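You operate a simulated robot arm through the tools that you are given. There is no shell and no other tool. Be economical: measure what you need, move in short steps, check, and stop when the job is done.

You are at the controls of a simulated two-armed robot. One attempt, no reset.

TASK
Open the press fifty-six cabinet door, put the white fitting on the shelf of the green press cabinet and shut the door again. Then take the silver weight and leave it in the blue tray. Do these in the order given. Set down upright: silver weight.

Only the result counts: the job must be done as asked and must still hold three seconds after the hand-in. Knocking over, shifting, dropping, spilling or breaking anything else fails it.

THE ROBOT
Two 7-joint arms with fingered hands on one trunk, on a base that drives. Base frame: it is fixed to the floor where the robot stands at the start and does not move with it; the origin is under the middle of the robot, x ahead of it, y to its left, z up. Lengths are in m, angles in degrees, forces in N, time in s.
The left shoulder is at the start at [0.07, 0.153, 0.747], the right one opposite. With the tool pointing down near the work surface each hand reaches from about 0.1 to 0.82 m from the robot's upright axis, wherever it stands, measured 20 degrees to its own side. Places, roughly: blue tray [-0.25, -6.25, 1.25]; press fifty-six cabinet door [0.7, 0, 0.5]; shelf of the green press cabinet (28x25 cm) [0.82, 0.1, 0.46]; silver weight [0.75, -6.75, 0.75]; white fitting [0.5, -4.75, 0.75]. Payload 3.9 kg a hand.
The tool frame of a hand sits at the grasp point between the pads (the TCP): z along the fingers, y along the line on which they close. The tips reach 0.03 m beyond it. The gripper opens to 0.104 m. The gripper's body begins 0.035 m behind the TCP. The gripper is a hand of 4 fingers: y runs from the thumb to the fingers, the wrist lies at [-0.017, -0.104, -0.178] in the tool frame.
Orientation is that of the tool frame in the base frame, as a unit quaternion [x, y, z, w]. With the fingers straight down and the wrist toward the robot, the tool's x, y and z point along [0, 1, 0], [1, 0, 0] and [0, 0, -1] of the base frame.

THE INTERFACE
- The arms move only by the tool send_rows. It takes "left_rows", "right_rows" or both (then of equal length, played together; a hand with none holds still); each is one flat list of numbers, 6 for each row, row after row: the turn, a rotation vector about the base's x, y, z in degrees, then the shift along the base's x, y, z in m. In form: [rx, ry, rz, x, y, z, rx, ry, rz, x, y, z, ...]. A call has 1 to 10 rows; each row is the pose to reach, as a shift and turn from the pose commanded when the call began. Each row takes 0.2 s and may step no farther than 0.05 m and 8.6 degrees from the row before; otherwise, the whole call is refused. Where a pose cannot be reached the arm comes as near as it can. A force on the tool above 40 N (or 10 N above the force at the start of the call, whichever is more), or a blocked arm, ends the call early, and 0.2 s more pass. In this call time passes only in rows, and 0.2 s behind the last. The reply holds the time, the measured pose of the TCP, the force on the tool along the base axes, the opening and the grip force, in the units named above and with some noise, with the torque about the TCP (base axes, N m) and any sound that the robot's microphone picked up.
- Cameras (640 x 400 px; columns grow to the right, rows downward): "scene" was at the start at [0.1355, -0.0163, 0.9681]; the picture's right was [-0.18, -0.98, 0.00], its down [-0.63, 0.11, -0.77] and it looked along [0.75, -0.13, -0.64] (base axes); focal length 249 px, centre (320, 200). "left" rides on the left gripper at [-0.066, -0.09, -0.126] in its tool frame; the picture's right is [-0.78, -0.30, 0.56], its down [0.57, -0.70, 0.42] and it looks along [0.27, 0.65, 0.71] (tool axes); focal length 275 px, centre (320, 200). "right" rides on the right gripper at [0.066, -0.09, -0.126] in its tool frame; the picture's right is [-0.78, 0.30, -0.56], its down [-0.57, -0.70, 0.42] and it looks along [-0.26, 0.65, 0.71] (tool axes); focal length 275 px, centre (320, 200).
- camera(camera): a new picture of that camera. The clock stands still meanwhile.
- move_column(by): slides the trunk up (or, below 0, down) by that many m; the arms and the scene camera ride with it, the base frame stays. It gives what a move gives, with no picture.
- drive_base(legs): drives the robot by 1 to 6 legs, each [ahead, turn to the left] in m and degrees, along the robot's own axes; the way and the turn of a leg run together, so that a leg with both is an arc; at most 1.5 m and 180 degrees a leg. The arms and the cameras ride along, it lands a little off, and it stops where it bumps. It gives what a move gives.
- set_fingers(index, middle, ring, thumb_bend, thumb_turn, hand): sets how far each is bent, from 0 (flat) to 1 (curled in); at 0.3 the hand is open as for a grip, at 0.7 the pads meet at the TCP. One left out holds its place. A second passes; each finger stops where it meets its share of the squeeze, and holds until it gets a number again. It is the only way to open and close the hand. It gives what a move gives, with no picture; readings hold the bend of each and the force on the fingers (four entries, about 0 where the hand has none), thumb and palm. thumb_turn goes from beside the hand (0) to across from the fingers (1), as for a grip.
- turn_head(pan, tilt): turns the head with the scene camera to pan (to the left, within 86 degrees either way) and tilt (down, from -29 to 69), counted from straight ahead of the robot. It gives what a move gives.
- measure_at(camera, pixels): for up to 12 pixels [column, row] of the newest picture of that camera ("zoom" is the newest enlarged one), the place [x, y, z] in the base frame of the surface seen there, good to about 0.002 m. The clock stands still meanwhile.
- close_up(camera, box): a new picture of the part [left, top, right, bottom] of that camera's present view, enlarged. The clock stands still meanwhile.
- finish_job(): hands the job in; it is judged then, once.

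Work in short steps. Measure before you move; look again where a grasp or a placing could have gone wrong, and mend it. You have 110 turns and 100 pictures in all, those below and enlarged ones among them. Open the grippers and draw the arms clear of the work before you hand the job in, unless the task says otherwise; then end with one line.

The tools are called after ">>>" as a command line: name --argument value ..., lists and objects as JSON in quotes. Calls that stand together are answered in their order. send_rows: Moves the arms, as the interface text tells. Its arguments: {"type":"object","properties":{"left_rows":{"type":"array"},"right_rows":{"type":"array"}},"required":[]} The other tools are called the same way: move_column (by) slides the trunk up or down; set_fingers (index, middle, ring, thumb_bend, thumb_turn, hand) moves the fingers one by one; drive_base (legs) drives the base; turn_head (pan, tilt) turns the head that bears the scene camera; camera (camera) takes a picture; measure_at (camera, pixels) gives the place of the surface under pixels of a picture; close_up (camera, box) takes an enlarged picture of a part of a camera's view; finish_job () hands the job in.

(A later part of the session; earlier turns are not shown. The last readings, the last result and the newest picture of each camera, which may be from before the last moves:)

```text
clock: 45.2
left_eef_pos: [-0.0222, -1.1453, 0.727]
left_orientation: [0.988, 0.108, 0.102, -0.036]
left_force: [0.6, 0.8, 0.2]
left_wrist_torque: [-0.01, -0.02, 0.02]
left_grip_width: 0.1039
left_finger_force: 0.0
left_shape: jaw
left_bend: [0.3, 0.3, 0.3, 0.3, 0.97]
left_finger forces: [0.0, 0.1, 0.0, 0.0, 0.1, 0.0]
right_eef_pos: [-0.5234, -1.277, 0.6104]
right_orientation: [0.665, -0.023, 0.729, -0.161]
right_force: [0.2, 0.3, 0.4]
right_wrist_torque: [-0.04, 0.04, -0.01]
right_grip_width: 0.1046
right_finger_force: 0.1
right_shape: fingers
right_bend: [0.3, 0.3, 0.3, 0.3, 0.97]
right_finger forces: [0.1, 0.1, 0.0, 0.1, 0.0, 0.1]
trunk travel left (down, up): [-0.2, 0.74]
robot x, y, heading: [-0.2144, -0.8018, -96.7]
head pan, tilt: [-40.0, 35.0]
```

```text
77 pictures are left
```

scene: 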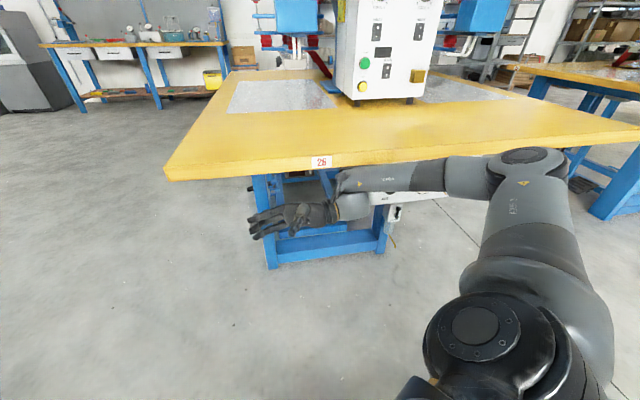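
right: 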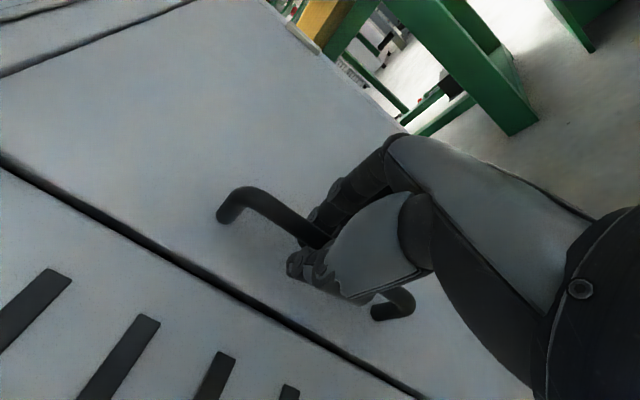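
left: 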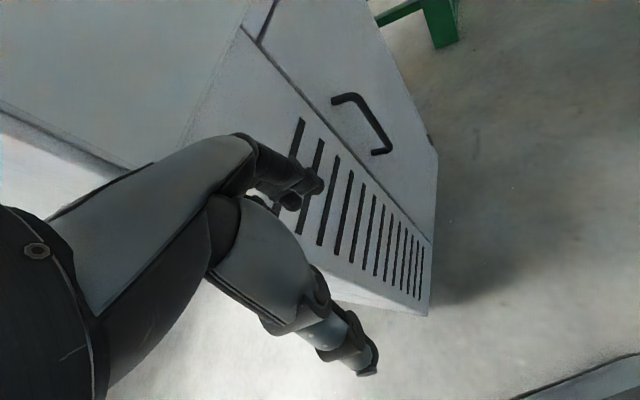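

Nothing obvious blocks the right arm when backing, so I look to the left side too.

>>> turn_head --pan 70 --tilt 35

>>> camera --camera "scene"

>>> camera --camera "right"

```text
clock: 47.1
left_eef_pos: [-0.0232, -1.1447, 0.728]
left_orientation: [0.988, 0.109, 0.101, -0.036]
left_force: [0.9, 0.5, -0.1]
left_wrist_torque: [0.01, -0.03, -0.06]
left_grip_width: 0.1039
left_finger_force: 0.0
left_shape: jaw
left_bend: [0.3, 0.3, 0.3, 0.3, 0.97]
left_finger forces: [0.0, 0.0, 0.1, 0.0, 0.0, 0.0]
right_eef_pos: [-0.5243, -1.2782, 0.6099]
right_orientation: [0.666, -0.022, 0.728, -0.161]
right_force: [0.3, -0.9, 0.4]
right_wrist_torque: [0.01, 0.01, -0.01]
right_grip_width: 0.1043
right_finger_force: 0.0
right_shape: fingers
right_bend: [0.3, 0.3, 0.3, 0.3, 0.97]
right_finger forces: [0.1, 0.1, 0.1, 0.1, 0.0, 0.0]
trunk travel left (down, up): [-0.2, 0.74]
robot x, y, heading: [-0.21, -0.8054, -96.3]
head pan, tilt: [70.0, 35.0]
```

```text
76 pictures are left
```

scene: 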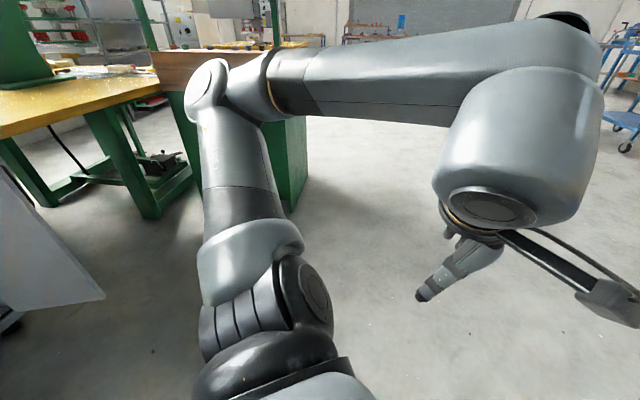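

```text
75 pictures are left
```

right: 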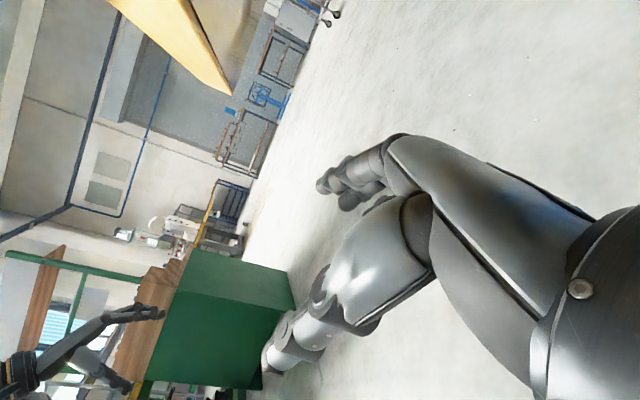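

The left side is free, so the right forearm at the table edge is the block. I draw the right hand away from the table toward +x,+y.

>>> send_rows --right_rows '[0, 0, 0, 0.02, 0.02, 0, 0, 0, 0, 0.05, 0.04, 0, 0, 0, 0, 0.08, 0.06, 0, 0, 0, 0, 0.11, 0.08, 0]'

>>> turn_head --pan -55 --tilt 45

>>> camera --camera "scene"

```text
clock: 48.1
left_eef_pos: [-0.0228, -1.1443, 0.7267]
left_orientation: [0.988, 0.109, 0.102, -0.036]
left_force: [-0.4, 0.5, -0.1]
left_wrist_torque: [-0.04, 0.02, 0.0]
left_grip_width: 0.1039
left_finger_force: 0.0
left_shape: jaw
left_bend: [0.3, 0.3, 0.3, 0.3, 0.97]
left_finger forces: [0.0, 0.1, 0.0, 0.1, 0.0, 0.0]
right_eef_pos: [-0.4132, -1.1992, 0.6108]
right_orientation: [0.666, -0.023, 0.728, -0.16]
right_force: [0.0, -0.5, -0.3]
right_wrist_torque: [0.01, -0.03, -0.02]
right_grip_width: 0.1049
right_finger_force: 0.0
right_shape: fingers
right_bend: [0.3, 0.3, 0.3, 0.3, 0.97]
right_finger forces: [0.0, 0.0, 0.1, 0.0, 0.2, 0.1]
trunk travel left (down, up): [-0.2, 0.74]
robot x, y, heading: [-0.2126, -0.8047, -96.7]
head pan, tilt: [70.0, 35.0]
```

```text
clock: 50.2
left_eef_pos: [-0.0227, -1.1441, 0.7272]
left_orientation: [0.988, 0.108, 0.102, -0.036]
left_force: [-0.2, -0.7, -0.3]
left_wrist_torque: [0.02, 0.0, 0.03]
left_grip_width: 0.1037
left_finger_force: 0.0
left_shape: jaw
left_bend: [0.3, 0.3, 0.3, 0.3, 0.97]
left_finger forces: [0.0, 0.0, 0.0, 0.0, 0.1, 0.1]
right_eef_pos: [-0.4147, -1.2006, 0.6102]
right_orientation: [0.666, -0.023, 0.728, -0.161]
right_force: [-0.6, -0.5, -0.3]
right_wrist_torque: [0.01, 0.01, 0.0]
right_grip_width: 0.1049
right_finger_force: 0.0
right_shape: fingers
right_bend: [0.3, 0.3, 0.3, 0.3, 0.97]
right_finger forces: [0.1, 0.1, 0.1, 0.0, 0.1, 0.0]
trunk travel left (down, up): [-0.2, 0.74]
robot x, y, heading: [-0.2084, -0.8051, -96.3]
head pan, tilt: [-55.0, 45.0]
```

```text
74 pictures are left
```

scene: 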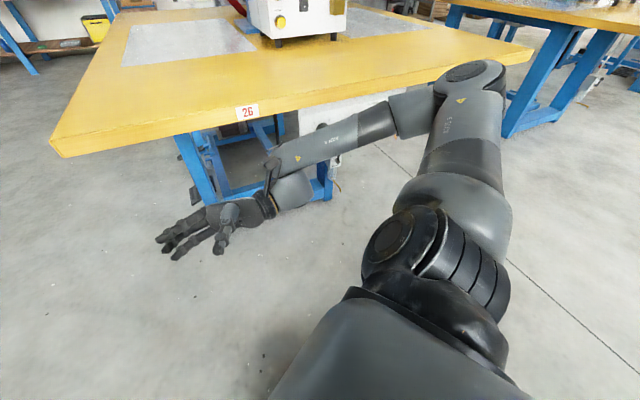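

The hand is clear of the table now; I back away again and measure the table edge.

>>> measure_at --camera "scene" --pixels '[[60, 148], [240, 112], [400, 75], [530, 55], [470, 70], [410, 110], [300, 150]]'

>>> drive_base --legs '[[-0.4, 0]]'

```text
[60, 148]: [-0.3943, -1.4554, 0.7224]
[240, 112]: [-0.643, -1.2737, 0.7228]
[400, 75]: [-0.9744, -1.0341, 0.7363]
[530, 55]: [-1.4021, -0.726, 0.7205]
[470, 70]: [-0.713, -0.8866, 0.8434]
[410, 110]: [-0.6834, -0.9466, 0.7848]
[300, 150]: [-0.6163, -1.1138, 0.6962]
```

```text
clock: 52.7
left_eef_pos: [0.0197, -0.752, 0.7276]
left_orientation: [0.989, 0.105, 0.102, -0.035]
left_force: [-0.6, 1.0, -0.3]
left_wrist_torque: [-0.04, -0.01, 0.01]
left_grip_width: 0.1037
left_finger_force: 0.0
left_shape: jaw
left_bend: [0.3, 0.3, 0.3, 0.3, 0.97]
left_finger forces: [0.0, 0.1, 0.1, 0.1, 0.0, 0.0]
right_eef_pos: [-0.371, -0.8042, 0.6112]
right_orientation: [0.665, -0.026, 0.729, -0.158]
right_force: [-0.3, -1.2, 0.4]
right_wrist_torque: [-0.03, 0.0, 0.0]
right_grip_width: 0.1047
right_finger_force: 0.1
right_shape: fingers
right_bend: [0.3, 0.3, 0.3, 0.3, 0.97]
right_finger forces: [0.0, 0.0, 0.1, 0.0, 0.0, 0.0]
trunk travel left (down, up): [-0.2, 0.74]
robot x, y, heading: [-0.1668, -0.4104, -96.9]
head pan, tilt: [-55.0, 45.0]
```

I'm free. The table's corner is at (-0.39,-1.455), so I route midway between it and the green bench, via (0.35,-1.45).

>>> drive_base --legs '[[0, 33.5], [1.16, 0], [0, -22.5], [1.0, 0], [1.0, 0]]'

>>> turn_head --pan 0 --tilt 30

>>> camera --camera "scene"

```text
clock: 70.9
left_eef_pos: [0.7262, -3.7353, 0.7271]
left_orientation: [0.974, 0.197, 0.098, -0.045]
left_force: [0.1, -0.6, 0.6]
left_wrist_torque: [0.0, -0.01, -0.01]
left_grip_width: 0.1043
left_finger_force: 0.0
left_shape: jaw
left_bend: [0.3, 0.3, 0.3, 0.3, 0.97]
left_finger forces: [0.0, 0.0, 0.1, 0.0, 0.0, 0.0]
right_eef_pos: [0.3513, -3.8578, 0.6112]
right_orientation: [0.665, 0.035, 0.711, -0.226]
right_force: [0.3, -0.1, 0.2]
right_wrist_torque: [-0.01, 0.0, 0.01]
right_grip_width: 0.1046
right_finger_force: 0.1
right_shape: fingers
right_bend: [0.3, 0.3, 0.3, 0.3, 0.97]
right_finger forces: [0.1, 0.0, 0.0, 0.1, 0.0, 0.1]
trunk travel left (down, up): [-0.2, 0.74]
robot x, y, heading: [0.4801, -3.4309, -86.3]
head pan, tilt: [-55.0, 45.0]
```

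```text
clock: 72.1
left_eef_pos: [0.7282, -3.7345, 0.7281]
left_orientation: [0.975, 0.196, 0.099, -0.045]
left_force: [-1.0, -0.7, 0.2]
left_wrist_torque: [-0.01, -0.02, -0.05]
left_grip_width: 0.104
left_finger_force: 0.3
left_shape: jaw
left_bend: [0.3, 0.3, 0.3, 0.3, 0.97]
left_finger forces: [0.1, 0.0, 0.0, 0.0, 0.0, 0.0]
right_eef_pos: [0.3528, -3.8586, 0.6101]
right_orientation: [0.665, 0.037, 0.711, -0.225]
right_force: [0.7, 0.1, 0.7]
right_wrist_torque: [0.0, 0.02, 0.04]
right_grip_width: 0.1047
right_finger_force: 0.1
right_shape: fingers
right_bend: [0.3, 0.3, 0.3, 0.3, 0.97]
right_finger forces: [0.0, 0.0, 0.0, 0.0, 0.0, 0.1]
trunk travel left (down, up): [-0.2, 0.74]
robot x, y, heading: [0.4806, -3.4333, -86.1]
head pan, tilt: [0.0, 30.0]
```

```text
73 pictures are left
```

scene: 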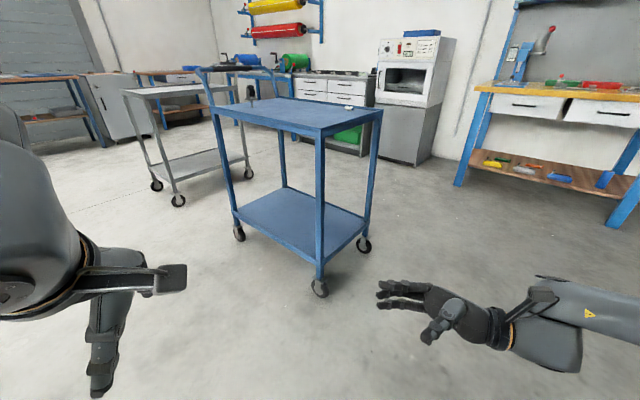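

A small white item shows at (348,106) on the blue trolley; I zoom and measure.

>>> close_up --camera "scene" --box '[200, 40, 440, 190]'

>>> measure_at --camera "scene" --pixels '[[348, 106], [348, 110], [320, 135], [381, 112], [212, 112], [250, 90], [250, 98], [300, 120], [210, 70], [320, 285]]'

```text
2.67 times, centred on (320, 115) of scene
```

zoom: 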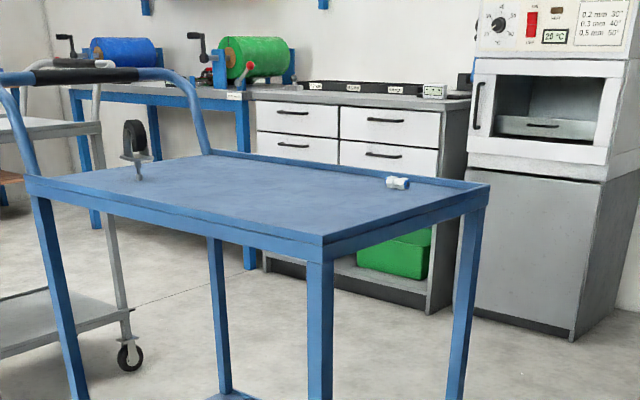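

```text
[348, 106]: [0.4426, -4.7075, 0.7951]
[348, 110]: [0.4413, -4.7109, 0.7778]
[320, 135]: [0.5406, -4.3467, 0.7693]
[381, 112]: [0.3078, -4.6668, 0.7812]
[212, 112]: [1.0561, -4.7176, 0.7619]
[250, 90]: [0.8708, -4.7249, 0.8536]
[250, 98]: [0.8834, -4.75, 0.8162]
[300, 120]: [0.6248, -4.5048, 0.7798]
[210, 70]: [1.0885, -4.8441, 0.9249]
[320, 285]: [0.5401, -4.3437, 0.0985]
```

The fitting lies at about (0.442,-4.710,0.787) on the trolley. I'll raise the trunk and turn the right hand to a fingers-forward-and-down pose (35° tilt) above trolley height before closing in.

>>> move_column --by 0.15

>>> send_rows --right_rows '[-4.519, 6.733, -2.364, 0, 0, 0.018, -9.04, 13.47, -4.73, 0, 0, 0.036, -13.56, 20.2, -7.09, 0, 0, 0.054, -18.08, 26.93, -9.46, 0, 0, 0.072, -22.6, 33.67, -11.82, 0, 0, 0.09, -27.11, 40.4, -14.18, 0, 0, 0.1, -31.63, 47.13, -16.55, 0, 0, 0.11]'

>>> send_rows --right_rows '[-4.519, 6.733, -2.364, 0, 0, 0.018, -9.04, 13.47, -4.73, 0, 0, 0.036, -13.56, 20.2, -7.09, 0, 0, 0.054, -18.08, 26.93, -9.46, 0, 0, 0.072, -22.6, 33.67, -11.82, 0, 0, 0.08, -27.11, 40.4, -14.18, 0, 0, 0.09]'

>>> camera --camera "scene"

```text
clock: 73.9
left_eef_pos: [0.7279, -3.7347, 0.8768]
left_orientation: [0.975, 0.196, 0.099, -0.044]
left_force: [-0.5, 0.3, 0.3]
left_wrist_torque: [0.04, 0.0, -0.01]
left_grip_width: 0.1037
left_finger_force: 0.0
left_shape: jaw
left_bend: [0.3, 0.3, 0.3, 0.3, 0.97]
left_finger forces: [0.0, 0.0, 0.0, 0.0, 0.1, 0.0]
right_eef_pos: [0.3524, -3.8578, 0.7612]
right_orientation: [0.665, 0.036, 0.711, -0.226]
right_force: [0.1, -0.3, 0.1]
right_wrist_torque: [0.03, -0.02, -0.01]
right_grip_width: 0.1047
right_finger_force: 0.0
right_shape: fingers
right_bend: [0.3, 0.3, 0.3, 0.3, 0.97]
right_finger forces: [0.0, 0.0, 0.1, 0.1, 0.0, 0.0]
trunk travel left (down, up): [-0.35, 0.59]
robot x, y, heading: [0.4807, -3.4333, -86.3]
head pan, tilt: [0.0, 30.0]
```

```text
clock: 75.5
left_eef_pos: [0.7282, -3.7363, 0.8773]
left_orientation: [0.974, 0.197, 0.099, -0.046]
left_force: [0.5, -0.2, -0.8]
left_wrist_torque: [0.01, -0.01, 0.03]
left_grip_width: 0.1041
left_finger_force: 0.1
left_shape: jaw
left_bend: [0.3, 0.3, 0.3, 0.3, 0.97]
left_finger forces: [0.0, 0.1, 0.0, 0.1, 0.1, 0.0]
right_eef_pos: [0.3522, -3.8733, 0.8639]
right_orientation: [0.923, 0.039, 0.378, 0.064]
right_force: [-0.4, -0.8, 0.5]
right_wrist_torque: [0.0, -0.01, 0.0]
right_grip_width: 0.1048
right_finger_force: 0.0
right_shape: fingers
right_bend: [0.3, 0.3, 0.3, 0.3, 0.97]
right_finger forces: [0.0, 0.0, 0.1, 0.0, 0.0, 0.1]
right hand out of reach, approached as far as the arm can: row 7
trunk travel left (down, up): [-0.35, 0.59]
robot x, y, heading: [0.479, -3.4333, -86.3]
head pan, tilt: [0.0, 30.0]
```

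```text
clock: 76.9
left_eef_pos: [0.7272, -3.7347, 0.8766]
left_orientation: [0.974, 0.196, 0.099, -0.045]
left_force: [0.5, 0.1, 0.0]
left_wrist_torque: [0.01, -0.03, 0.0]
left_grip_width: 0.1039
left_finger_force: 0.1
left_shape: jaw
left_bend: [0.3, 0.3, 0.3, 0.3, 0.97]
left_finger forces: [0.0, 0.0, 0.0, 0.0, 0.0, 0.0]
right_eef_pos: [0.3505, -3.8719, 0.9556]
right_orientation: [0.953, 0.033, 0.01, 0.301]
right_force: [-0.1, 0.0, -0.1]
right_wrist_torque: [0.0, 0.02, 0.01]
right_grip_width: 0.105
right_finger_force: 0.2
right_shape: fingers
right_bend: [0.3, 0.3, 0.3, 0.3, 0.97]
right_finger forces: [0.1, 0.1, 0.0, 0.0, 0.0, 0.2]
right hand out of reach, approached as far as the arm can: row 1, 2, 3
trunk travel left (down, up): [-0.35, 0.59]
robot x, y, heading: [0.4806, -3.4316, -86.4]
head pan, tilt: [0.0, 30.0]
```

```text
71 pictures are left
```

scene: 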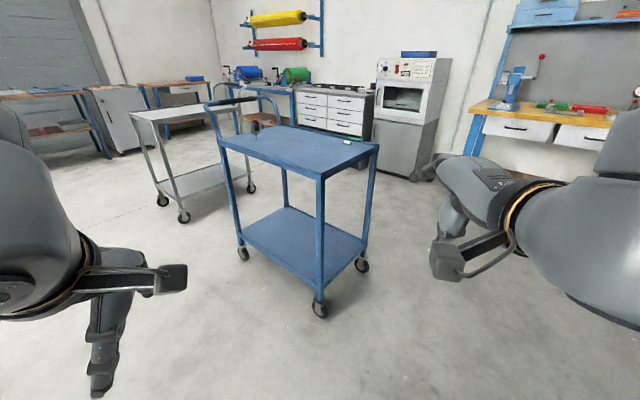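

The hand pose is right. I drive to about (0.35,-4.1), turning so the fitting ends up right of centre.

>>> drive_base --legs '[[0, -15], [0.66, 0], [0, 30]]'

>>> turn_head --pan -10 --tilt 45

>>> camera --camera "scene"

```text
clock: 82.5
left_eef_pos: [0.631, -4.3563, 0.876]
left_orientation: [0.964, 0.243, 0.096, -0.05]
left_force: [0.9, -0.7, -0.5]
left_wrist_torque: [0.03, 0.01, -0.02]
left_grip_width: 0.1039
left_finger_force: 0.1
left_shape: jaw
left_bend: [0.3, 0.3, 0.3, 0.3, 0.97]
left_finger forces: [0.0, 0.1, 0.0, 0.0, 0.0, 0.0]
right_eef_pos: [0.2692, -4.5303, 0.9565]
right_orientation: [0.951, 0.077, 0.024, 0.299]
right_force: [0.7, 0.1, -0.3]
right_wrist_torque: [-0.01, 0.03, 0.0]
right_grip_width: 0.1047
right_finger_force: 0.2
right_shape: fingers
right_bend: [0.3, 0.3, 0.3, 0.3, 0.97]
right_finger forces: [0.0, 0.1, 0.0, 0.0, 0.1, 0.0]
trunk travel left (down, up): [-0.35, 0.59]
robot x, y, heading: [0.3493, -4.0788, -81.2]
head pan, tilt: [0.0, 30.0]
stopped in leg 3: the robot was blocked; the commanded pose is now the measured one
```

```text
clock: 83.3
left_eef_pos: [0.6292, -4.3563, 0.8774]
left_orientation: [0.964, 0.243, 0.098, -0.049]
left_force: [-0.4, 0.6, 0.3]
left_wrist_torque: [0.0, 0.0, 0.01]
left_grip_width: 0.1042
left_finger_force: 0.0
left_shape: jaw
left_bend: [0.3, 0.3, 0.3, 0.3, 0.97]
left_finger forces: [0.1, 0.1, 0.0, 0.1, 0.1, 0.0]
right_eef_pos: [0.2665, -4.5279, 0.956]
right_orientation: [0.951, 0.077, 0.024, 0.3]
right_force: [-0.4, -0.9, 0.5]
right_wrist_torque: [0.05, -0.02, -0.01]
right_grip_width: 0.1047
right_finger_force: 0.0
right_shape: fingers
right_bend: [0.3, 0.3, 0.3, 0.3, 0.97]
right_finger forces: [0.0, 0.0, 0.0, 0.0, 0.0, 0.0]
trunk travel left (down, up): [-0.35, 0.59]
robot x, y, heading: [0.3533, -4.0781, -81.4]
head pan, tilt: [-10.0, 45.0]
```

```text
70 pictures are left
```

scene: 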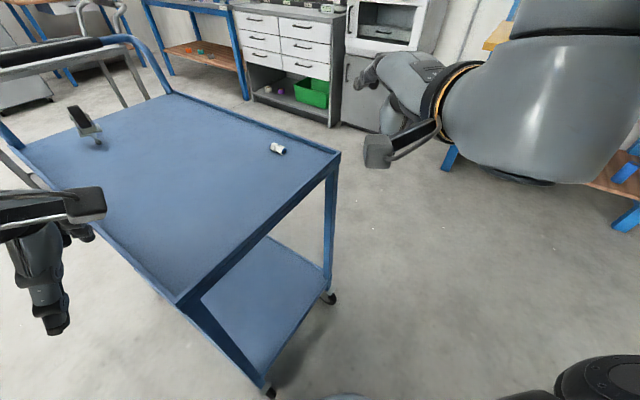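

The turn stopped early, perhaps the base against the trolley. I measure the trolley corner and the fitting again.

>>> close_up --camera "scene" --box '[240, 120, 320, 170]'

>>> measure_at --camera "scene" --pixels '[[277, 148], [271, 147], [284, 150], [180, 303], [338, 155], [265, 165], [262, 360], [240, 375], [95, 140]]'

```text
8.00 times, centred on (280, 145) of scene
```

zoom: 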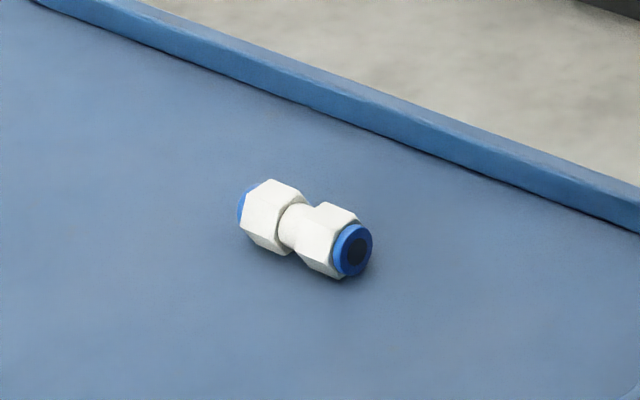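

```text
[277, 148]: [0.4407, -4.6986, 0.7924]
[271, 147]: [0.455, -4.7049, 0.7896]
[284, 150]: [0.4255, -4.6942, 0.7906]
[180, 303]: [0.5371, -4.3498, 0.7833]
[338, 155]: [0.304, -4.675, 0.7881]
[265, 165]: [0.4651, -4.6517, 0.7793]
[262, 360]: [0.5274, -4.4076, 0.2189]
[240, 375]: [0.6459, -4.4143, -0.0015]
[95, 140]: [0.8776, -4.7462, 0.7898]
```

The trolley didn't shift. I measure the fitting's axis from the zoomed view.

>>> measure_at --camera "zoom" --pixels '[[255, 200], [350, 235], [295, 222], [285, 195], [325, 210], [245, 270], [380, 290], [180, 180], [370, 255], [240, 210]]'

```text
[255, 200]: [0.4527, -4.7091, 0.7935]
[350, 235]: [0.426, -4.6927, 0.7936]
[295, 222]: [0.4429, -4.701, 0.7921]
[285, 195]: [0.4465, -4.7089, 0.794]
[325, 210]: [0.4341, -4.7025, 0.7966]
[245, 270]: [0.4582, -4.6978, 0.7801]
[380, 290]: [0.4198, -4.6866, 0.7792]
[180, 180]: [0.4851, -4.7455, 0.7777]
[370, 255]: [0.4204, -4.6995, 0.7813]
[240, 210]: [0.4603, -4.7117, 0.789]
```

The fitting is about 4 cm long with its axis near (0.9,-0.44), centre (0.440,-4.705), top z 0.799. For a flat pick the fingers should be vertical, so I straighten the hand and move over it, yawing partly toward its perpendicular.

>>> send_rows --right_rows '[6.9, 1.13, 0, 0.02, -0.02, 0.0, 13.8, 2.26, 0, 0.04, -0.04, 0.0, 20.7, 3.39, 0, 0.06, -0.06, 0, 27.6, 4.52, 0, 0.08, -0.08, 0, 34.5, 5.65, 0, 0.1, -0.1, 0]'

>>> send_rows --right_rows '[0, 0, -6, 0.025, -0.025, 0, 0, 0, -12, 0.05, -0.05, -0.01, 0, 0, -17, 0.073, -0.077, -0.03, 0, 0, -17, 0.073, -0.077, -0.05]'

>>> camera --camera "scene"

>>> camera --camera "right"

```text
clock: 84.5
left_eef_pos: [0.627, -4.3583, 0.8787]
left_orientation: [0.964, 0.242, 0.099, -0.049]
left_force: [-0.6, 0.5, 0.2]
left_wrist_torque: [0.03, -0.04, -0.01]
left_grip_width: 0.1037
left_finger_force: 0.1
left_shape: jaw
left_bend: [0.3, 0.3, 0.3, 0.3, 0.97]
left_finger forces: [0.0, 0.0, 0.1, 0.1, 0.1, 0.0]
right_eef_pos: [0.3351, -4.621, 0.9692]
right_orientation: [0.997, 0.079, 0.003, 0.021]
right_force: [-0.5, 0.7, 0.1]
right_wrist_torque: [0.01, -0.02, -0.01]
right_grip_width: 0.1049
right_finger_force: 0.1
right_shape: fingers
right_bend: [0.3, 0.3, 0.3, 0.3, 0.97]
right_finger forces: [0.0, 0.0, 0.1, 0.0, 0.0, 0.0]
right hand out of reach, approached as far as the arm can: row 5
trunk travel left (down, up): [-0.35, 0.59]
robot x, y, heading: [0.3504, -4.0827, -81.7]
head pan, tilt: [-10.0, 45.0]
```

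```text
clock: 85.5
left_eef_pos: [0.627, -4.3567, 0.8778]
left_orientation: [0.964, 0.243, 0.098, -0.049]
left_force: [-0.3, 0.2, 0.2]
left_wrist_torque: [-0.03, -0.08, 0.0]
left_grip_width: 0.1041
left_finger_force: 0.1
left_shape: jaw
left_bend: [0.3, 0.3, 0.3, 0.3, 0.97]
left_finger forces: [0.0, 0.0, 0.0, 0.0, 0.0, 0.1]
right_eef_pos: [0.2889, -4.6402, 0.9273]
right_orientation: [0.998, -0.068, 0.002, 0.001]
right_force: [-0.8, 0.0, -0.8]
right_wrist_torque: [-0.03, 0.0, -0.02]
right_grip_width: 0.105
right_finger_force: 0.0
right_shape: fingers
right_bend: [0.3, 0.3, 0.3, 0.3, 0.97]
right_finger forces: [0.1, 0.0, 0.1, 0.0, 0.2, 0.0]
right hand out of reach, approached as far as the arm can: row 1, 2, 3, 4
trunk travel left (down, up): [-0.35, 0.59]
robot x, y, heading: [0.3489, -4.0754, -81.6]
head pan, tilt: [-10.0, 45.0]
```

```text
68 pictures are left
```

scene: 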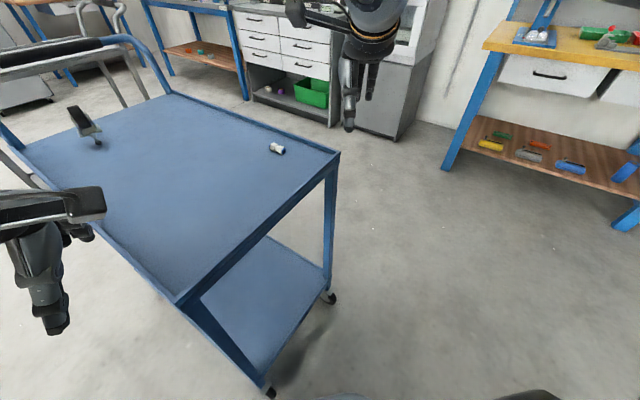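

```text
67 pictures are left
```

right: 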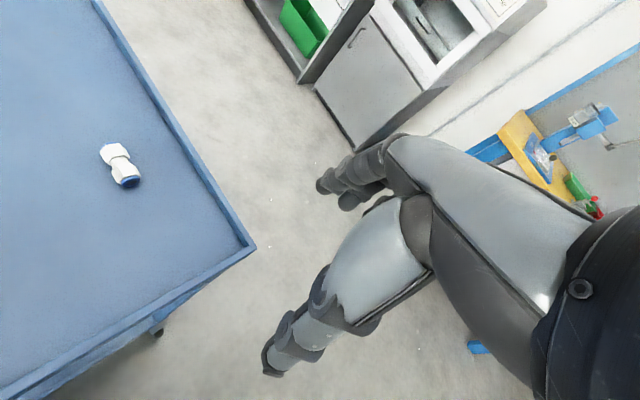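

Yaw that way is beyond the right arm here, while the left hand suits the fitting's direction. I move the right hand aside and bring the left over the fitting with yaw -105°.

>>> send_rows --left_rows '[-0.7, 2.03, -7.19, -0.0208, -0.0387, 0.012, -1.4, 4.07, -14.4, -0.0416, -0.0774, 0.024, -2.1, 6.1, -21.6, -0.0624, -0.1161, 0.036, -2.8, 8.13, -28.7, -0.0832, -0.1548, 0.05, -3.5, 10.17, -35.9, -0.104, -0.1935, 0.05, -4.2, 12.2, -43.1, -0.1248, -0.2322, 0.05, -4.2, 12.2, -43.1, -0.1456, -0.2709, 0.05, -4.2, 12.2, -43.1, -0.1664, -0.3096, 0.05, -4.2, 12.2, -43.1, -0.187, -0.348, 0.05]' --right_rows '[0, 0, 0, -0.02, 0.03, 0.02, 0, 0, 0, -0.04, 0.06, 0.04, 0, 0, 0, -0.06, 0.09, 0.06, 0, 0, 0, -0.08, 0.12, 0.06, 0, 0, 0, -0.08, 0.15, 0.06, 0, 0, 0, -0.08, 0.18, 0.06, 0, 0, 0, -0.08, 0.2, 0.06, 0, 0, 0, -0.08, 0.2, 0.06, 0, 0, 0, -0.08, 0.2, 0.06]'

>>> camera --camera "left"

```text
clock: 87.5
left_eef_pos: [0.5037, -4.6091, 0.9271]
left_orientation: [0.992, -0.13, -0.001, 0.002]
left_force: [-1.1, 0.0, -1.0]
left_wrist_torque: [-0.01, -0.02, 0.02]
left_grip_width: 0.104
left_finger_force: 0.0
left_shape: jaw
left_bend: [0.3, 0.3, 0.3, 0.3, 0.97]
left_finger forces: [0.0, 0.0, 0.0, 0.1, 0.0, 0.0]
left hand out of reach, approached as far as the arm can: row 7, 8, 9
right_eef_pos: [0.2056, -4.4422, 0.9877]
right_orientation: [0.998, -0.068, 0.001, 0.001]
right_force: [-0.3, 0.7, 1.1]
right_wrist_torque: [-0.04, 0.0, 0.01]
right_grip_width: 0.1047
right_finger_force: 0.1
right_shape: fingers
right_bend: [0.3, 0.3, 0.3, 0.3, 0.97]
right_finger forces: [0.0, 0.0, 0.0, 0.1, 0.0, 0.0]
trunk travel left (down, up): [-0.35, 0.59]
robot x, y, heading: [0.3521, -4.0797, -81.5]
head pan, tilt: [-10.0, 45.0]
```

```text
66 pictures are left
```

left: 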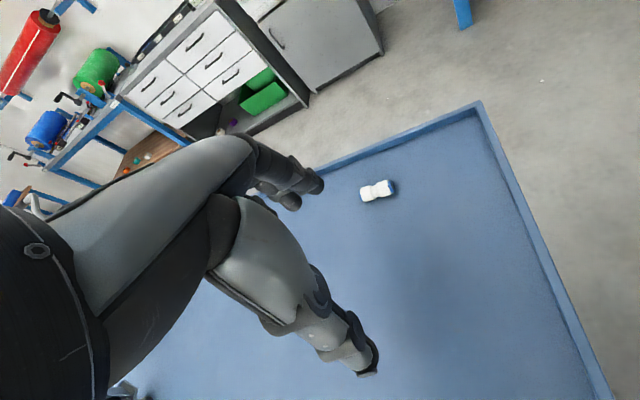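

About 11 cm short. Lower down the arm should reach farther, so I try going down and forward together.

>>> send_rows --left_rows '[0, 0, 0, 0, 0, -0.03, 0, 0, 0, 0, 0, -0.06, 0, 0, 2, -0.015, -0.022, -0.065, 0, 0, 4, -0.03, -0.045, -0.065, 0, 0, 6, -0.045, -0.068, -0.065, 0, 0, 8, -0.064, -0.096, -0.065]'

>>> camera --camera "scene"

```text
clock: 88.9
left_eef_pos: [0.5067, -4.6086, 0.8983]
left_orientation: [0.998, -0.061, 0.0, 0.001]
left_force: [0.0, 0.6, -0.6]
left_wrist_torque: [0.0, 0.01, 0.0]
left_grip_width: 0.1042
left_finger_force: 0.0
left_shape: jaw
left_bend: [0.3, 0.3, 0.3, 0.3, 0.97]
left_finger forces: [0.1, 0.0, 0.1, 0.1, 0.0, 0.0]
left hand out of reach, approached as far as the arm can: row 3, 4, 5, 6
right_eef_pos: [0.2056, -4.4418, 0.9884]
right_orientation: [0.998, -0.067, 0.001, 0.001]
right_force: [-0.2, -0.3, 0.0]
right_wrist_torque: [0.0, -0.03, 0.02]
right_grip_width: 0.1048
right_finger_force: 0.1
right_shape: fingers
right_bend: [0.3, 0.3, 0.3, 0.3, 0.97]
right_finger forces: [0.1, 0.0, 0.0, 0.0, 0.1, 0.0]
trunk travel left (down, up): [-0.35, 0.59]
robot x, y, heading: [0.3498, -4.0796, -81.5]
head pan, tilt: [-10.0, 45.0]
```

```text
65 pictures are left
```

scene: 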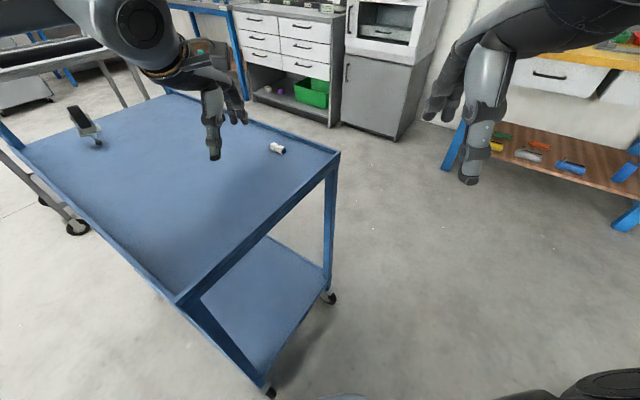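

The reach is best 20° to the hand's own side, so I turn the base 20° to the right and try again.

>>> drive_base --legs '[[0, -20]]'

>>> camera --camera "left"

```text
clock: 90.4
left_eef_pos: [0.3011, -4.6236, 1.0302]
left_orientation: [0.944, -0.232, -0.186, 0.142]
left_force: [0.9, -0.4, -1.0]
left_wrist_torque: [0.0, 0.1, -0.04]
left_grip_width: 0.1039
left_finger_force: 0.1
left_shape: jaw
left_bend: [0.3, 0.3, 0.3, 0.3, 0.97]
left_finger forces: [0.0, 0.2, 0.1, 0.0, 0.1, 0.0]
right_eef_pos: [0.0992, -4.3691, 0.985]
right_orientation: [0.974, -0.227, 0.0, 0.0]
right_force: [0.5, -0.8, -0.5]
right_wrist_torque: [0.04, -0.02, -0.03]
right_grip_width: 0.1046
right_finger_force: 0.0
right_shape: fingers
right_bend: [0.3, 0.3, 0.3, 0.3, 0.97]
right_finger forces: [0.0, 0.0, 0.1, 0.0, 0.0, 0.0]
trunk travel left (down, up): [-0.35, 0.59]
robot x, y, heading: [0.3518, -4.0713, -96.9]
head pan, tilt: [-10.0, 45.0]
stopped in leg 1: the robot was blocked; the commanded pose is now the measured one
```

```text
64 pictures are left
```

left: 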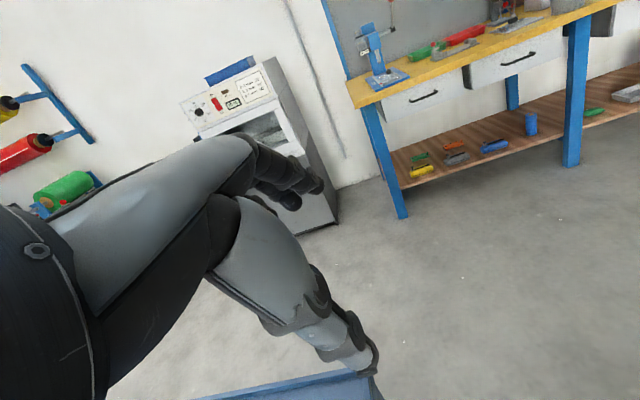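

Blocked again and the left hand got pushed up, likely the left elbow against the trolley. I look left-down and check that the trolley has not moved.

>>> turn_head --pan 35 --tilt 45

>>> camera --camera "scene"

```text
clock: 91.6
left_eef_pos: [0.3018, -4.6214, 1.0314]
left_orientation: [0.944, -0.232, -0.186, 0.145]
left_force: [-0.7, 0.9, -0.2]
left_wrist_torque: [-0.02, 0.03, -0.01]
left_grip_width: 0.1037
left_finger_force: 0.1
left_shape: jaw
left_bend: [0.3, 0.3, 0.3, 0.3, 0.97]
left_finger forces: [0.0, 0.0, 0.0, 0.0, 0.0, 0.0]
right_eef_pos: [0.1005, -4.3699, 0.9854]
right_orientation: [0.974, -0.227, -0.001, -0.001]
right_force: [-0.5, 0.3, 0.9]
right_wrist_torque: [0.04, 0.01, -0.01]
right_grip_width: 0.1048
right_finger_force: 0.1
right_shape: fingers
right_bend: [0.3, 0.3, 0.3, 0.3, 0.97]
right_finger forces: [0.0, 0.0, 0.0, 0.1, 0.0, 0.0]
trunk travel left (down, up): [-0.35, 0.59]
robot x, y, heading: [0.3525, -4.0712, -97.0]
head pan, tilt: [35.0, 45.0]
```

```text
63 pictures are left
```

scene: 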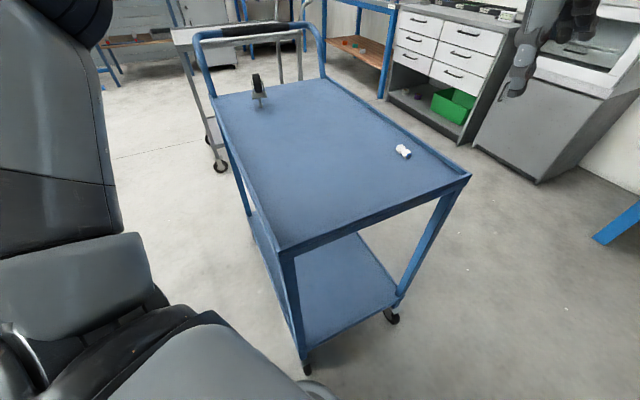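

The base foot at (320,390) sits right against the trolley wheel. The fitting is only about 4 cm from the trolley's far long edge, so approaching from there may be better; I measure the space behind.

>>> measure_at --camera "scene" --pixels '[[282, 250], [470, 175], [403, 152], [322, 80], [213, 100], [387, 95], [470, 148], [545, 183], [500, 130], [600, 240], [330, 10], [258, 95]]'

>>> drive_base --legs '[[-0.25, 0]]'

```text
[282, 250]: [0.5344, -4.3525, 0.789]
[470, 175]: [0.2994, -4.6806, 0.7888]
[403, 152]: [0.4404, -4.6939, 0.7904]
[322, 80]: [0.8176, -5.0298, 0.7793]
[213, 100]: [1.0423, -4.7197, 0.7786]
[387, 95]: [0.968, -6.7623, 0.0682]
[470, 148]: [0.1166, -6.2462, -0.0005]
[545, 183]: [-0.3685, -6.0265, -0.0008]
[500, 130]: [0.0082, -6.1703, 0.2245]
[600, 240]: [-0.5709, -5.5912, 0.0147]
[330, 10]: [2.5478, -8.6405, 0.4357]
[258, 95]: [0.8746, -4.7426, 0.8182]
```

```text
clock: 93.4
left_eef_pos: [0.334, -4.3744, 1.033]
left_orientation: [0.943, -0.232, -0.186, 0.146]
left_force: [0.5, -0.7, 0.2]
left_wrist_torque: [0.03, 0.03, 0.0]
left_grip_width: 0.1039
left_finger_force: 0.0
left_shape: jaw
left_bend: [0.3, 0.3, 0.3, 0.3, 0.97]
left_finger forces: [0.1, 0.1, 0.0, 0.0, 0.0, 0.1]
right_eef_pos: [0.1314, -4.1214, 0.9859]
right_orientation: [0.974, -0.227, -0.001, 0.0]
right_force: [0.1, 0.3, 1.2]
right_wrist_torque: [-0.01, 0.01, 0.01]
right_grip_width: 0.1045
right_finger_force: 0.0
right_shape: fingers
right_bend: [0.3, 0.3, 0.3, 0.3, 0.97]
right_finger forces: [0.0, 0.1, 0.0, 0.0, 0.0, 0.0]
trunk travel left (down, up): [-0.35, 0.59]
robot x, y, heading: [0.3778, -3.821, -97.2]
head pan, tilt: [35.0, 45.0]
```

The trolley is unmoved. I raise the trunk another 0.2 m so the arms clear everything low, then drive round to the trolley's far side by way of (-0.4,-4.1) and (-0.13,-5.08).

>>> move_column --by 0.2

>>> drive_base --legs '[[-0.2, 0], [0, -52], [0.93, 0], [0, 71], [1.0, 0], [0, 59]]'

>>> turn_head --pan 20 --tilt 45

>>> camera --camera "scene"

```text
clock: 95.5
left_eef_pos: [0.3322, -4.3752, 1.2325]
left_orientation: [0.944, -0.232, -0.186, 0.145]
left_force: [0.9, -1.0, -0.1]
left_wrist_torque: [0.0, 0.02, -0.01]
left_grip_width: 0.1041
left_finger_force: 0.0
left_shape: jaw
left_bend: [0.3, 0.3, 0.3, 0.3, 0.97]
left_finger forces: [0.0, 0.0, 0.0, 0.0, 0.0, 0.0]
right_eef_pos: [0.13, -4.1232, 1.1872]
right_orientation: [0.974, -0.226, -0.001, -0.001]
right_force: [-0.3, -0.3, 0.0]
right_wrist_torque: [0.02, -0.02, 0.0]
right_grip_width: 0.1048
right_finger_force: 0.1
right_shape: fingers
right_bend: [0.3, 0.3, 0.3, 0.3, 0.97]
right_finger forces: [0.1, 0.0, 0.1, 0.0, 0.0, 0.1]
trunk travel left (down, up): [-0.55, 0.39]
robot x, y, heading: [0.3816, -3.8185, -97.2]
head pan, tilt: [35.0, 45.0]
```

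```text
clock: 114.5
left_eef_pos: [0.349, -5.2326, 1.2321]
left_orientation: [0.876, 0.42, -0.052, 0.23]
left_force: [-0.2, 0.5, 0.4]
left_wrist_torque: [0.01, 0.0, -0.02]
left_grip_width: 0.104
left_finger_force: 0.0
left_shape: jaw
left_bend: [0.3, 0.3, 0.3, 0.3, 0.97]
left_finger forces: [0.0, 0.1, 0.0, 0.0, 0.0, 0.0]
right_eef_pos: [0.0624, -5.3802, 1.187]
right_orientation: [0.896, 0.443, -0.001, 0.0]
right_force: [0.2, -0.2, 0.0]
right_wrist_torque: [0.02, -0.03, 0.02]
right_grip_width: 0.1046
right_finger_force: 0.0
right_shape: fingers
right_bend: [0.3, 0.3, 0.3, 0.3, 0.97]
right_finger forces: [0.1, 0.0, 0.0, 0.0, 0.0, 0.0]
trunk travel left (down, up): [-0.55, 0.39]
robot x, y, heading: [-0.1848, -5.0763, -18.2]
head pan, tilt: [35.0, 45.0]
```

```text
clock: 115.2
left_eef_pos: [0.3485, -5.2308, 1.2325]
left_orientation: [0.876, 0.42, -0.051, 0.231]
left_force: [0.0, 0.3, 0.6]
left_wrist_torque: [0.01, -0.03, 0.0]
left_grip_width: 0.1042
left_finger_force: 0.1
left_shape: jaw
left_bend: [0.3, 0.3, 0.3, 0.3, 0.97]
left_finger forces: [0.0, 0.0, 0.1, 0.0, 0.1, 0.0]
right_eef_pos: [0.0623, -5.3804, 1.1861]
right_orientation: [0.896, 0.444, 0.0, 0.0]
right_force: [0.2, -0.7, -0.4]
right_wrist_torque: [-0.02, 0.01, -0.01]
right_grip_width: 0.1049
right_finger_force: 0.0
right_shape: fingers
right_bend: [0.3, 0.3, 0.3, 0.3, 0.97]
right_finger forces: [0.1, 0.1, 0.0, 0.0, 0.1, 0.0]
trunk travel left (down, up): [-0.55, 0.39]
robot x, y, heading: [-0.1877, -5.0756, -18.0]
head pan, tilt: [20.0, 45.0]
```

```text
62 pictures are left
```

scene: 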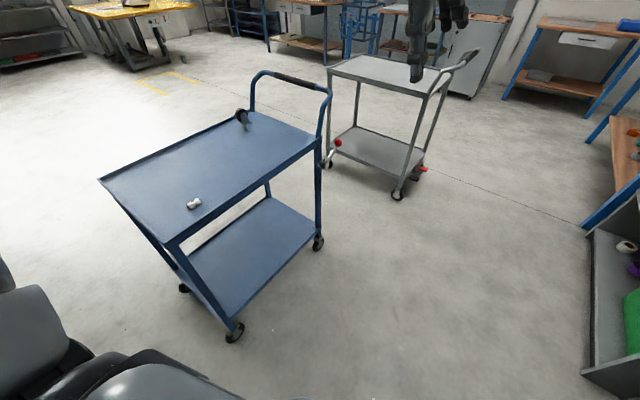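

The far side is open. I drive forward 0.36 m and turn to face the trolley.

>>> drive_base --legs '[[0.36, 0], [0, 95]]'

>>> turn_head --pan -20 --tilt 50

>>> camera --camera "scene"

```text
clock: 121.5
left_eef_pos: [0.2758, -4.6455, 1.2325]
left_orientation: [0.29, 0.927, 0.134, 0.195]
left_force: [0.1, -0.3, 0.1]
left_wrist_torque: [-0.01, -0.01, 0.0]
left_grip_width: 0.104
left_finger_force: 0.0
left_shape: jaw
left_bend: [0.3, 0.3, 0.3, 0.3, 0.97]
left_finger forces: [0.0, 0.0, 0.0, 0.1, 0.1, 0.0]
right_eef_pos: [0.4451, -4.9205, 1.1877]
right_orientation: [0.286, 0.958, 0.0, 0.0]
right_force: [0.8, -0.7, 0.0]
right_wrist_torque: [-0.02, -0.01, -0.01]
right_grip_width: 0.1047
right_finger_force: 0.1
right_shape: fingers
right_bend: [0.3, 0.3, 0.3, 0.3, 0.97]
right_finger forces: [0.1, 0.1, 0.1, 0.0, 0.1, 0.0]
trunk travel left (down, up): [-0.55, 0.39]
robot x, y, heading: [0.1603, -5.1885, 76.1]
head pan, tilt: [20.0, 45.0]
```

```text
clock: 122.6
left_eef_pos: [0.2751, -4.6461, 1.2317]
left_orientation: [0.289, 0.928, 0.134, 0.194]
left_force: [-0.8, 0.0, 0.1]
left_wrist_torque: [0.0, 0.01, 0.02]
left_grip_width: 0.1039
left_finger_force: 0.1
left_shape: jaw
left_bend: [0.3, 0.3, 0.3, 0.3, 0.97]
left_finger forces: [0.0, 0.0, 0.1, 0.0, 0.0, 0.0]
right_eef_pos: [0.4453, -4.9204, 1.186]
right_orientation: [0.286, 0.958, -0.001, 0.0]
right_force: [0.0, -0.8, 0.7]
right_wrist_torque: [0.01, -0.02, 0.02]
right_grip_width: 0.1048
right_finger_force: 0.1
right_shape: fingers
right_bend: [0.3, 0.3, 0.3, 0.3, 0.97]
right_finger forces: [0.0, 0.0, 0.1, 0.0, 0.1, 0.0]
trunk travel left (down, up): [-0.55, 0.39]
robot x, y, heading: [0.1578, -5.1876, 76.0]
head pan, tilt: [-20.0, 50.0]
```

```text
61 pictures are left
```

scene: 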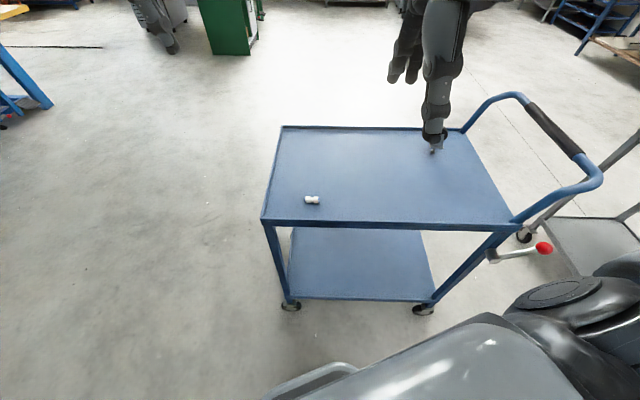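

Well placed: the right hand points straight down with yaw 57°, near the needed 64°. I move above the fitting.

>>> send_rows --right_rows '[0, 0, 2, -0.001, 0.035, -0.03, 0, 0, 4, -0.002, 0.07, -0.06, 0, 0, 6, -0.003, 0.105, -0.09, 0, 0, 7, -0.004, 0.14, -0.12, 0, 0, 7, -0.005, 0.18, -0.15, 0, 0, 7, -0.005, 0.218, -0.18, 0, 0, 7, -0.005, 0.218, -0.22, 0, 0, 7, -0.005, 0.218, -0.26]'

>>> camera --camera "scene"

>>> camera --camera "right"

```text
clock: 124.4
left_eef_pos: [0.2769, -4.6458, 1.2304]
left_orientation: [0.289, 0.928, 0.133, 0.194]
left_force: [-0.4, -0.6, 0.4]
left_wrist_torque: [-0.02, 0.02, -0.01]
left_grip_width: 0.1038
left_finger_force: 0.0
left_shape: jaw
left_bend: [0.3, 0.3, 0.3, 0.3, 0.97]
left_finger forces: [0.0, 0.1, 0.0, 0.0, 0.0, 0.0]
right_eef_pos: [0.4401, -4.7001, 0.9258]
right_orientation: [0.227, 0.974, 0.0, 0.0]
right_force: [0.0, 0.5, -0.3]
right_wrist_torque: [0.01, 0.0, 0.02]
right_grip_width: 0.1045
right_finger_force: 0.1
right_shape: fingers
right_bend: [0.3, 0.3, 0.3, 0.3, 0.97]
right_finger forces: [0.0, 0.0, 0.1, 0.1, 0.0, 0.0]
trunk travel left (down, up): [-0.55, 0.39]
robot x, y, heading: [0.1578, -5.1882, 75.9]
head pan, tilt: [-20.0, 50.0]
```

```text
60 pictures are left
```

scene: 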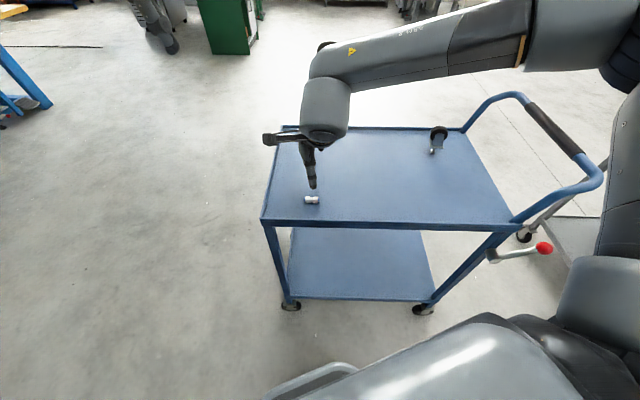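

```text
59 pictures are left
```

right: 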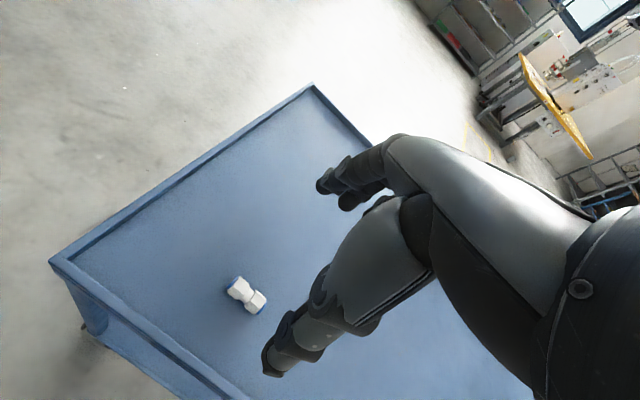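

The trolley rim is only ~6 cm behind the fitting, so I pre-close the thumb to 0.5 and then descend.

>>> set_fingers --hand "right" --index 0.45 --middle 0.45 --ring 0.45 --thumb_bend 0.52

>>> send_rows --right_rows '[0, 0, 0, 0, -0.002, -0.035, 0, 0, 0, 0, -0.002, -0.07, 0, 0, 0, 0, -0.002, -0.095]'

>>> close_up --camera "scene" --box '[240, 120, 380, 230]'

>>> close_up --camera "right" --box '[160, 120, 440, 400]'

```text
clock: 125.4
left_eef_pos: [0.2767, -4.6455, 1.2311]
left_orientation: [0.29, 0.927, 0.133, 0.195]
left_force: [-1.3, -0.2, 0.8]
left_wrist_torque: [-0.01, 0.01, 0.01]
left_grip_width: 0.1039
left_finger_force: 0.1
left_shape: jaw
left_bend: [0.3, 0.3, 0.3, 0.3, 0.97]
left_finger forces: [0.1, 0.1, 0.0, 0.0, 0.0, 0.0]
right_eef_pos: [0.44, -4.7009, 0.9261]
right_orientation: [0.227, 0.974, 0.001, 0.001]
right_force: [-0.5, 0.3, 0.6]
right_wrist_torque: [0.0, 0.02, 0.0]
right_grip_width: 0.0581
right_finger_force: 0.1
right_shape: fingers
right_bend: [0.45, 0.45, 0.45, 0.52, 0.97]
right_finger forces: [0.0, 0.0, 0.0, 0.1, 0.0, 0.0]
trunk travel left (down, up): [-0.55, 0.39]
robot x, y, heading: [0.1619, -5.1888, 75.8]
head pan, tilt: [-20.0, 50.0]
```

```text
clock: 126.2
left_eef_pos: [0.2754, -4.6454, 1.2321]
left_orientation: [0.289, 0.928, 0.134, 0.194]
left_force: [-0.2, 1.0, -0.2]
left_wrist_torque: [-0.07, -0.02, -0.03]
left_grip_width: 0.1041
left_finger_force: 0.1
left_shape: jaw
left_bend: [0.3, 0.3, 0.3, 0.3, 0.97]
left_finger forces: [0.0, 0.1, 0.0, 0.0, 0.0, 0.0]
right_eef_pos: [0.4575, -4.7275, 0.8593]
right_orientation: [0.227, 0.974, 0.0, 0.0]
right_force: [-0.3, 0.1, 0.0]
right_wrist_torque: [0.01, 0.03, 0.02]
right_grip_width: 0.0586
right_finger_force: 0.0
right_shape: fingers
right_bend: [0.45, 0.45, 0.45, 0.52, 0.97]
right_finger forces: [0.1, 0.1, 0.0, 0.0, 0.1, 0.1]
right hand out of reach, approached as far as the arm can: row 1, 2, 3
trunk travel left (down, up): [-0.55, 0.39]
robot x, y, heading: [0.1587, -5.1889, 76.1]
head pan, tilt: [-20.0, 50.0]
```

```text
3.64 times, centred on (310, 175) of scene
```

zoom: 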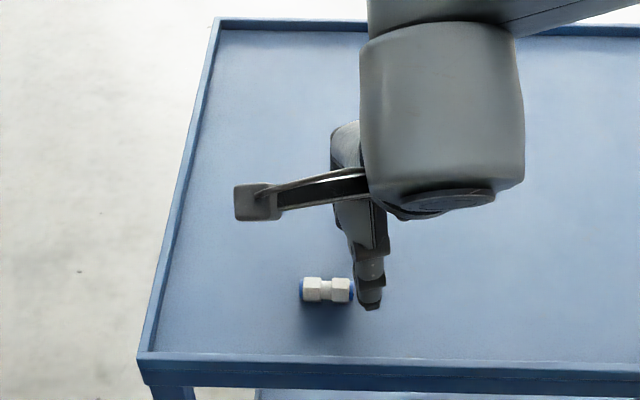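

```text
1.43 times, centred on (300, 260) of right
```

zoom: 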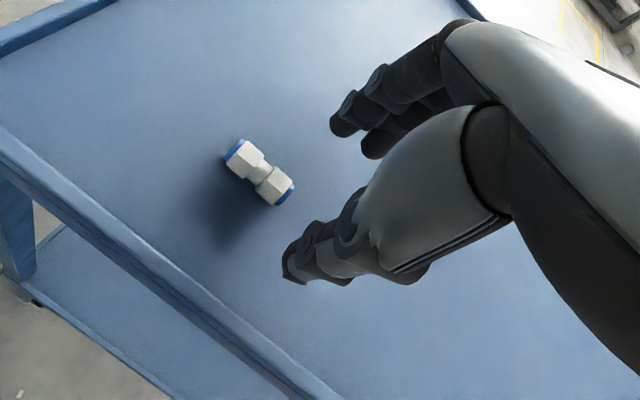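

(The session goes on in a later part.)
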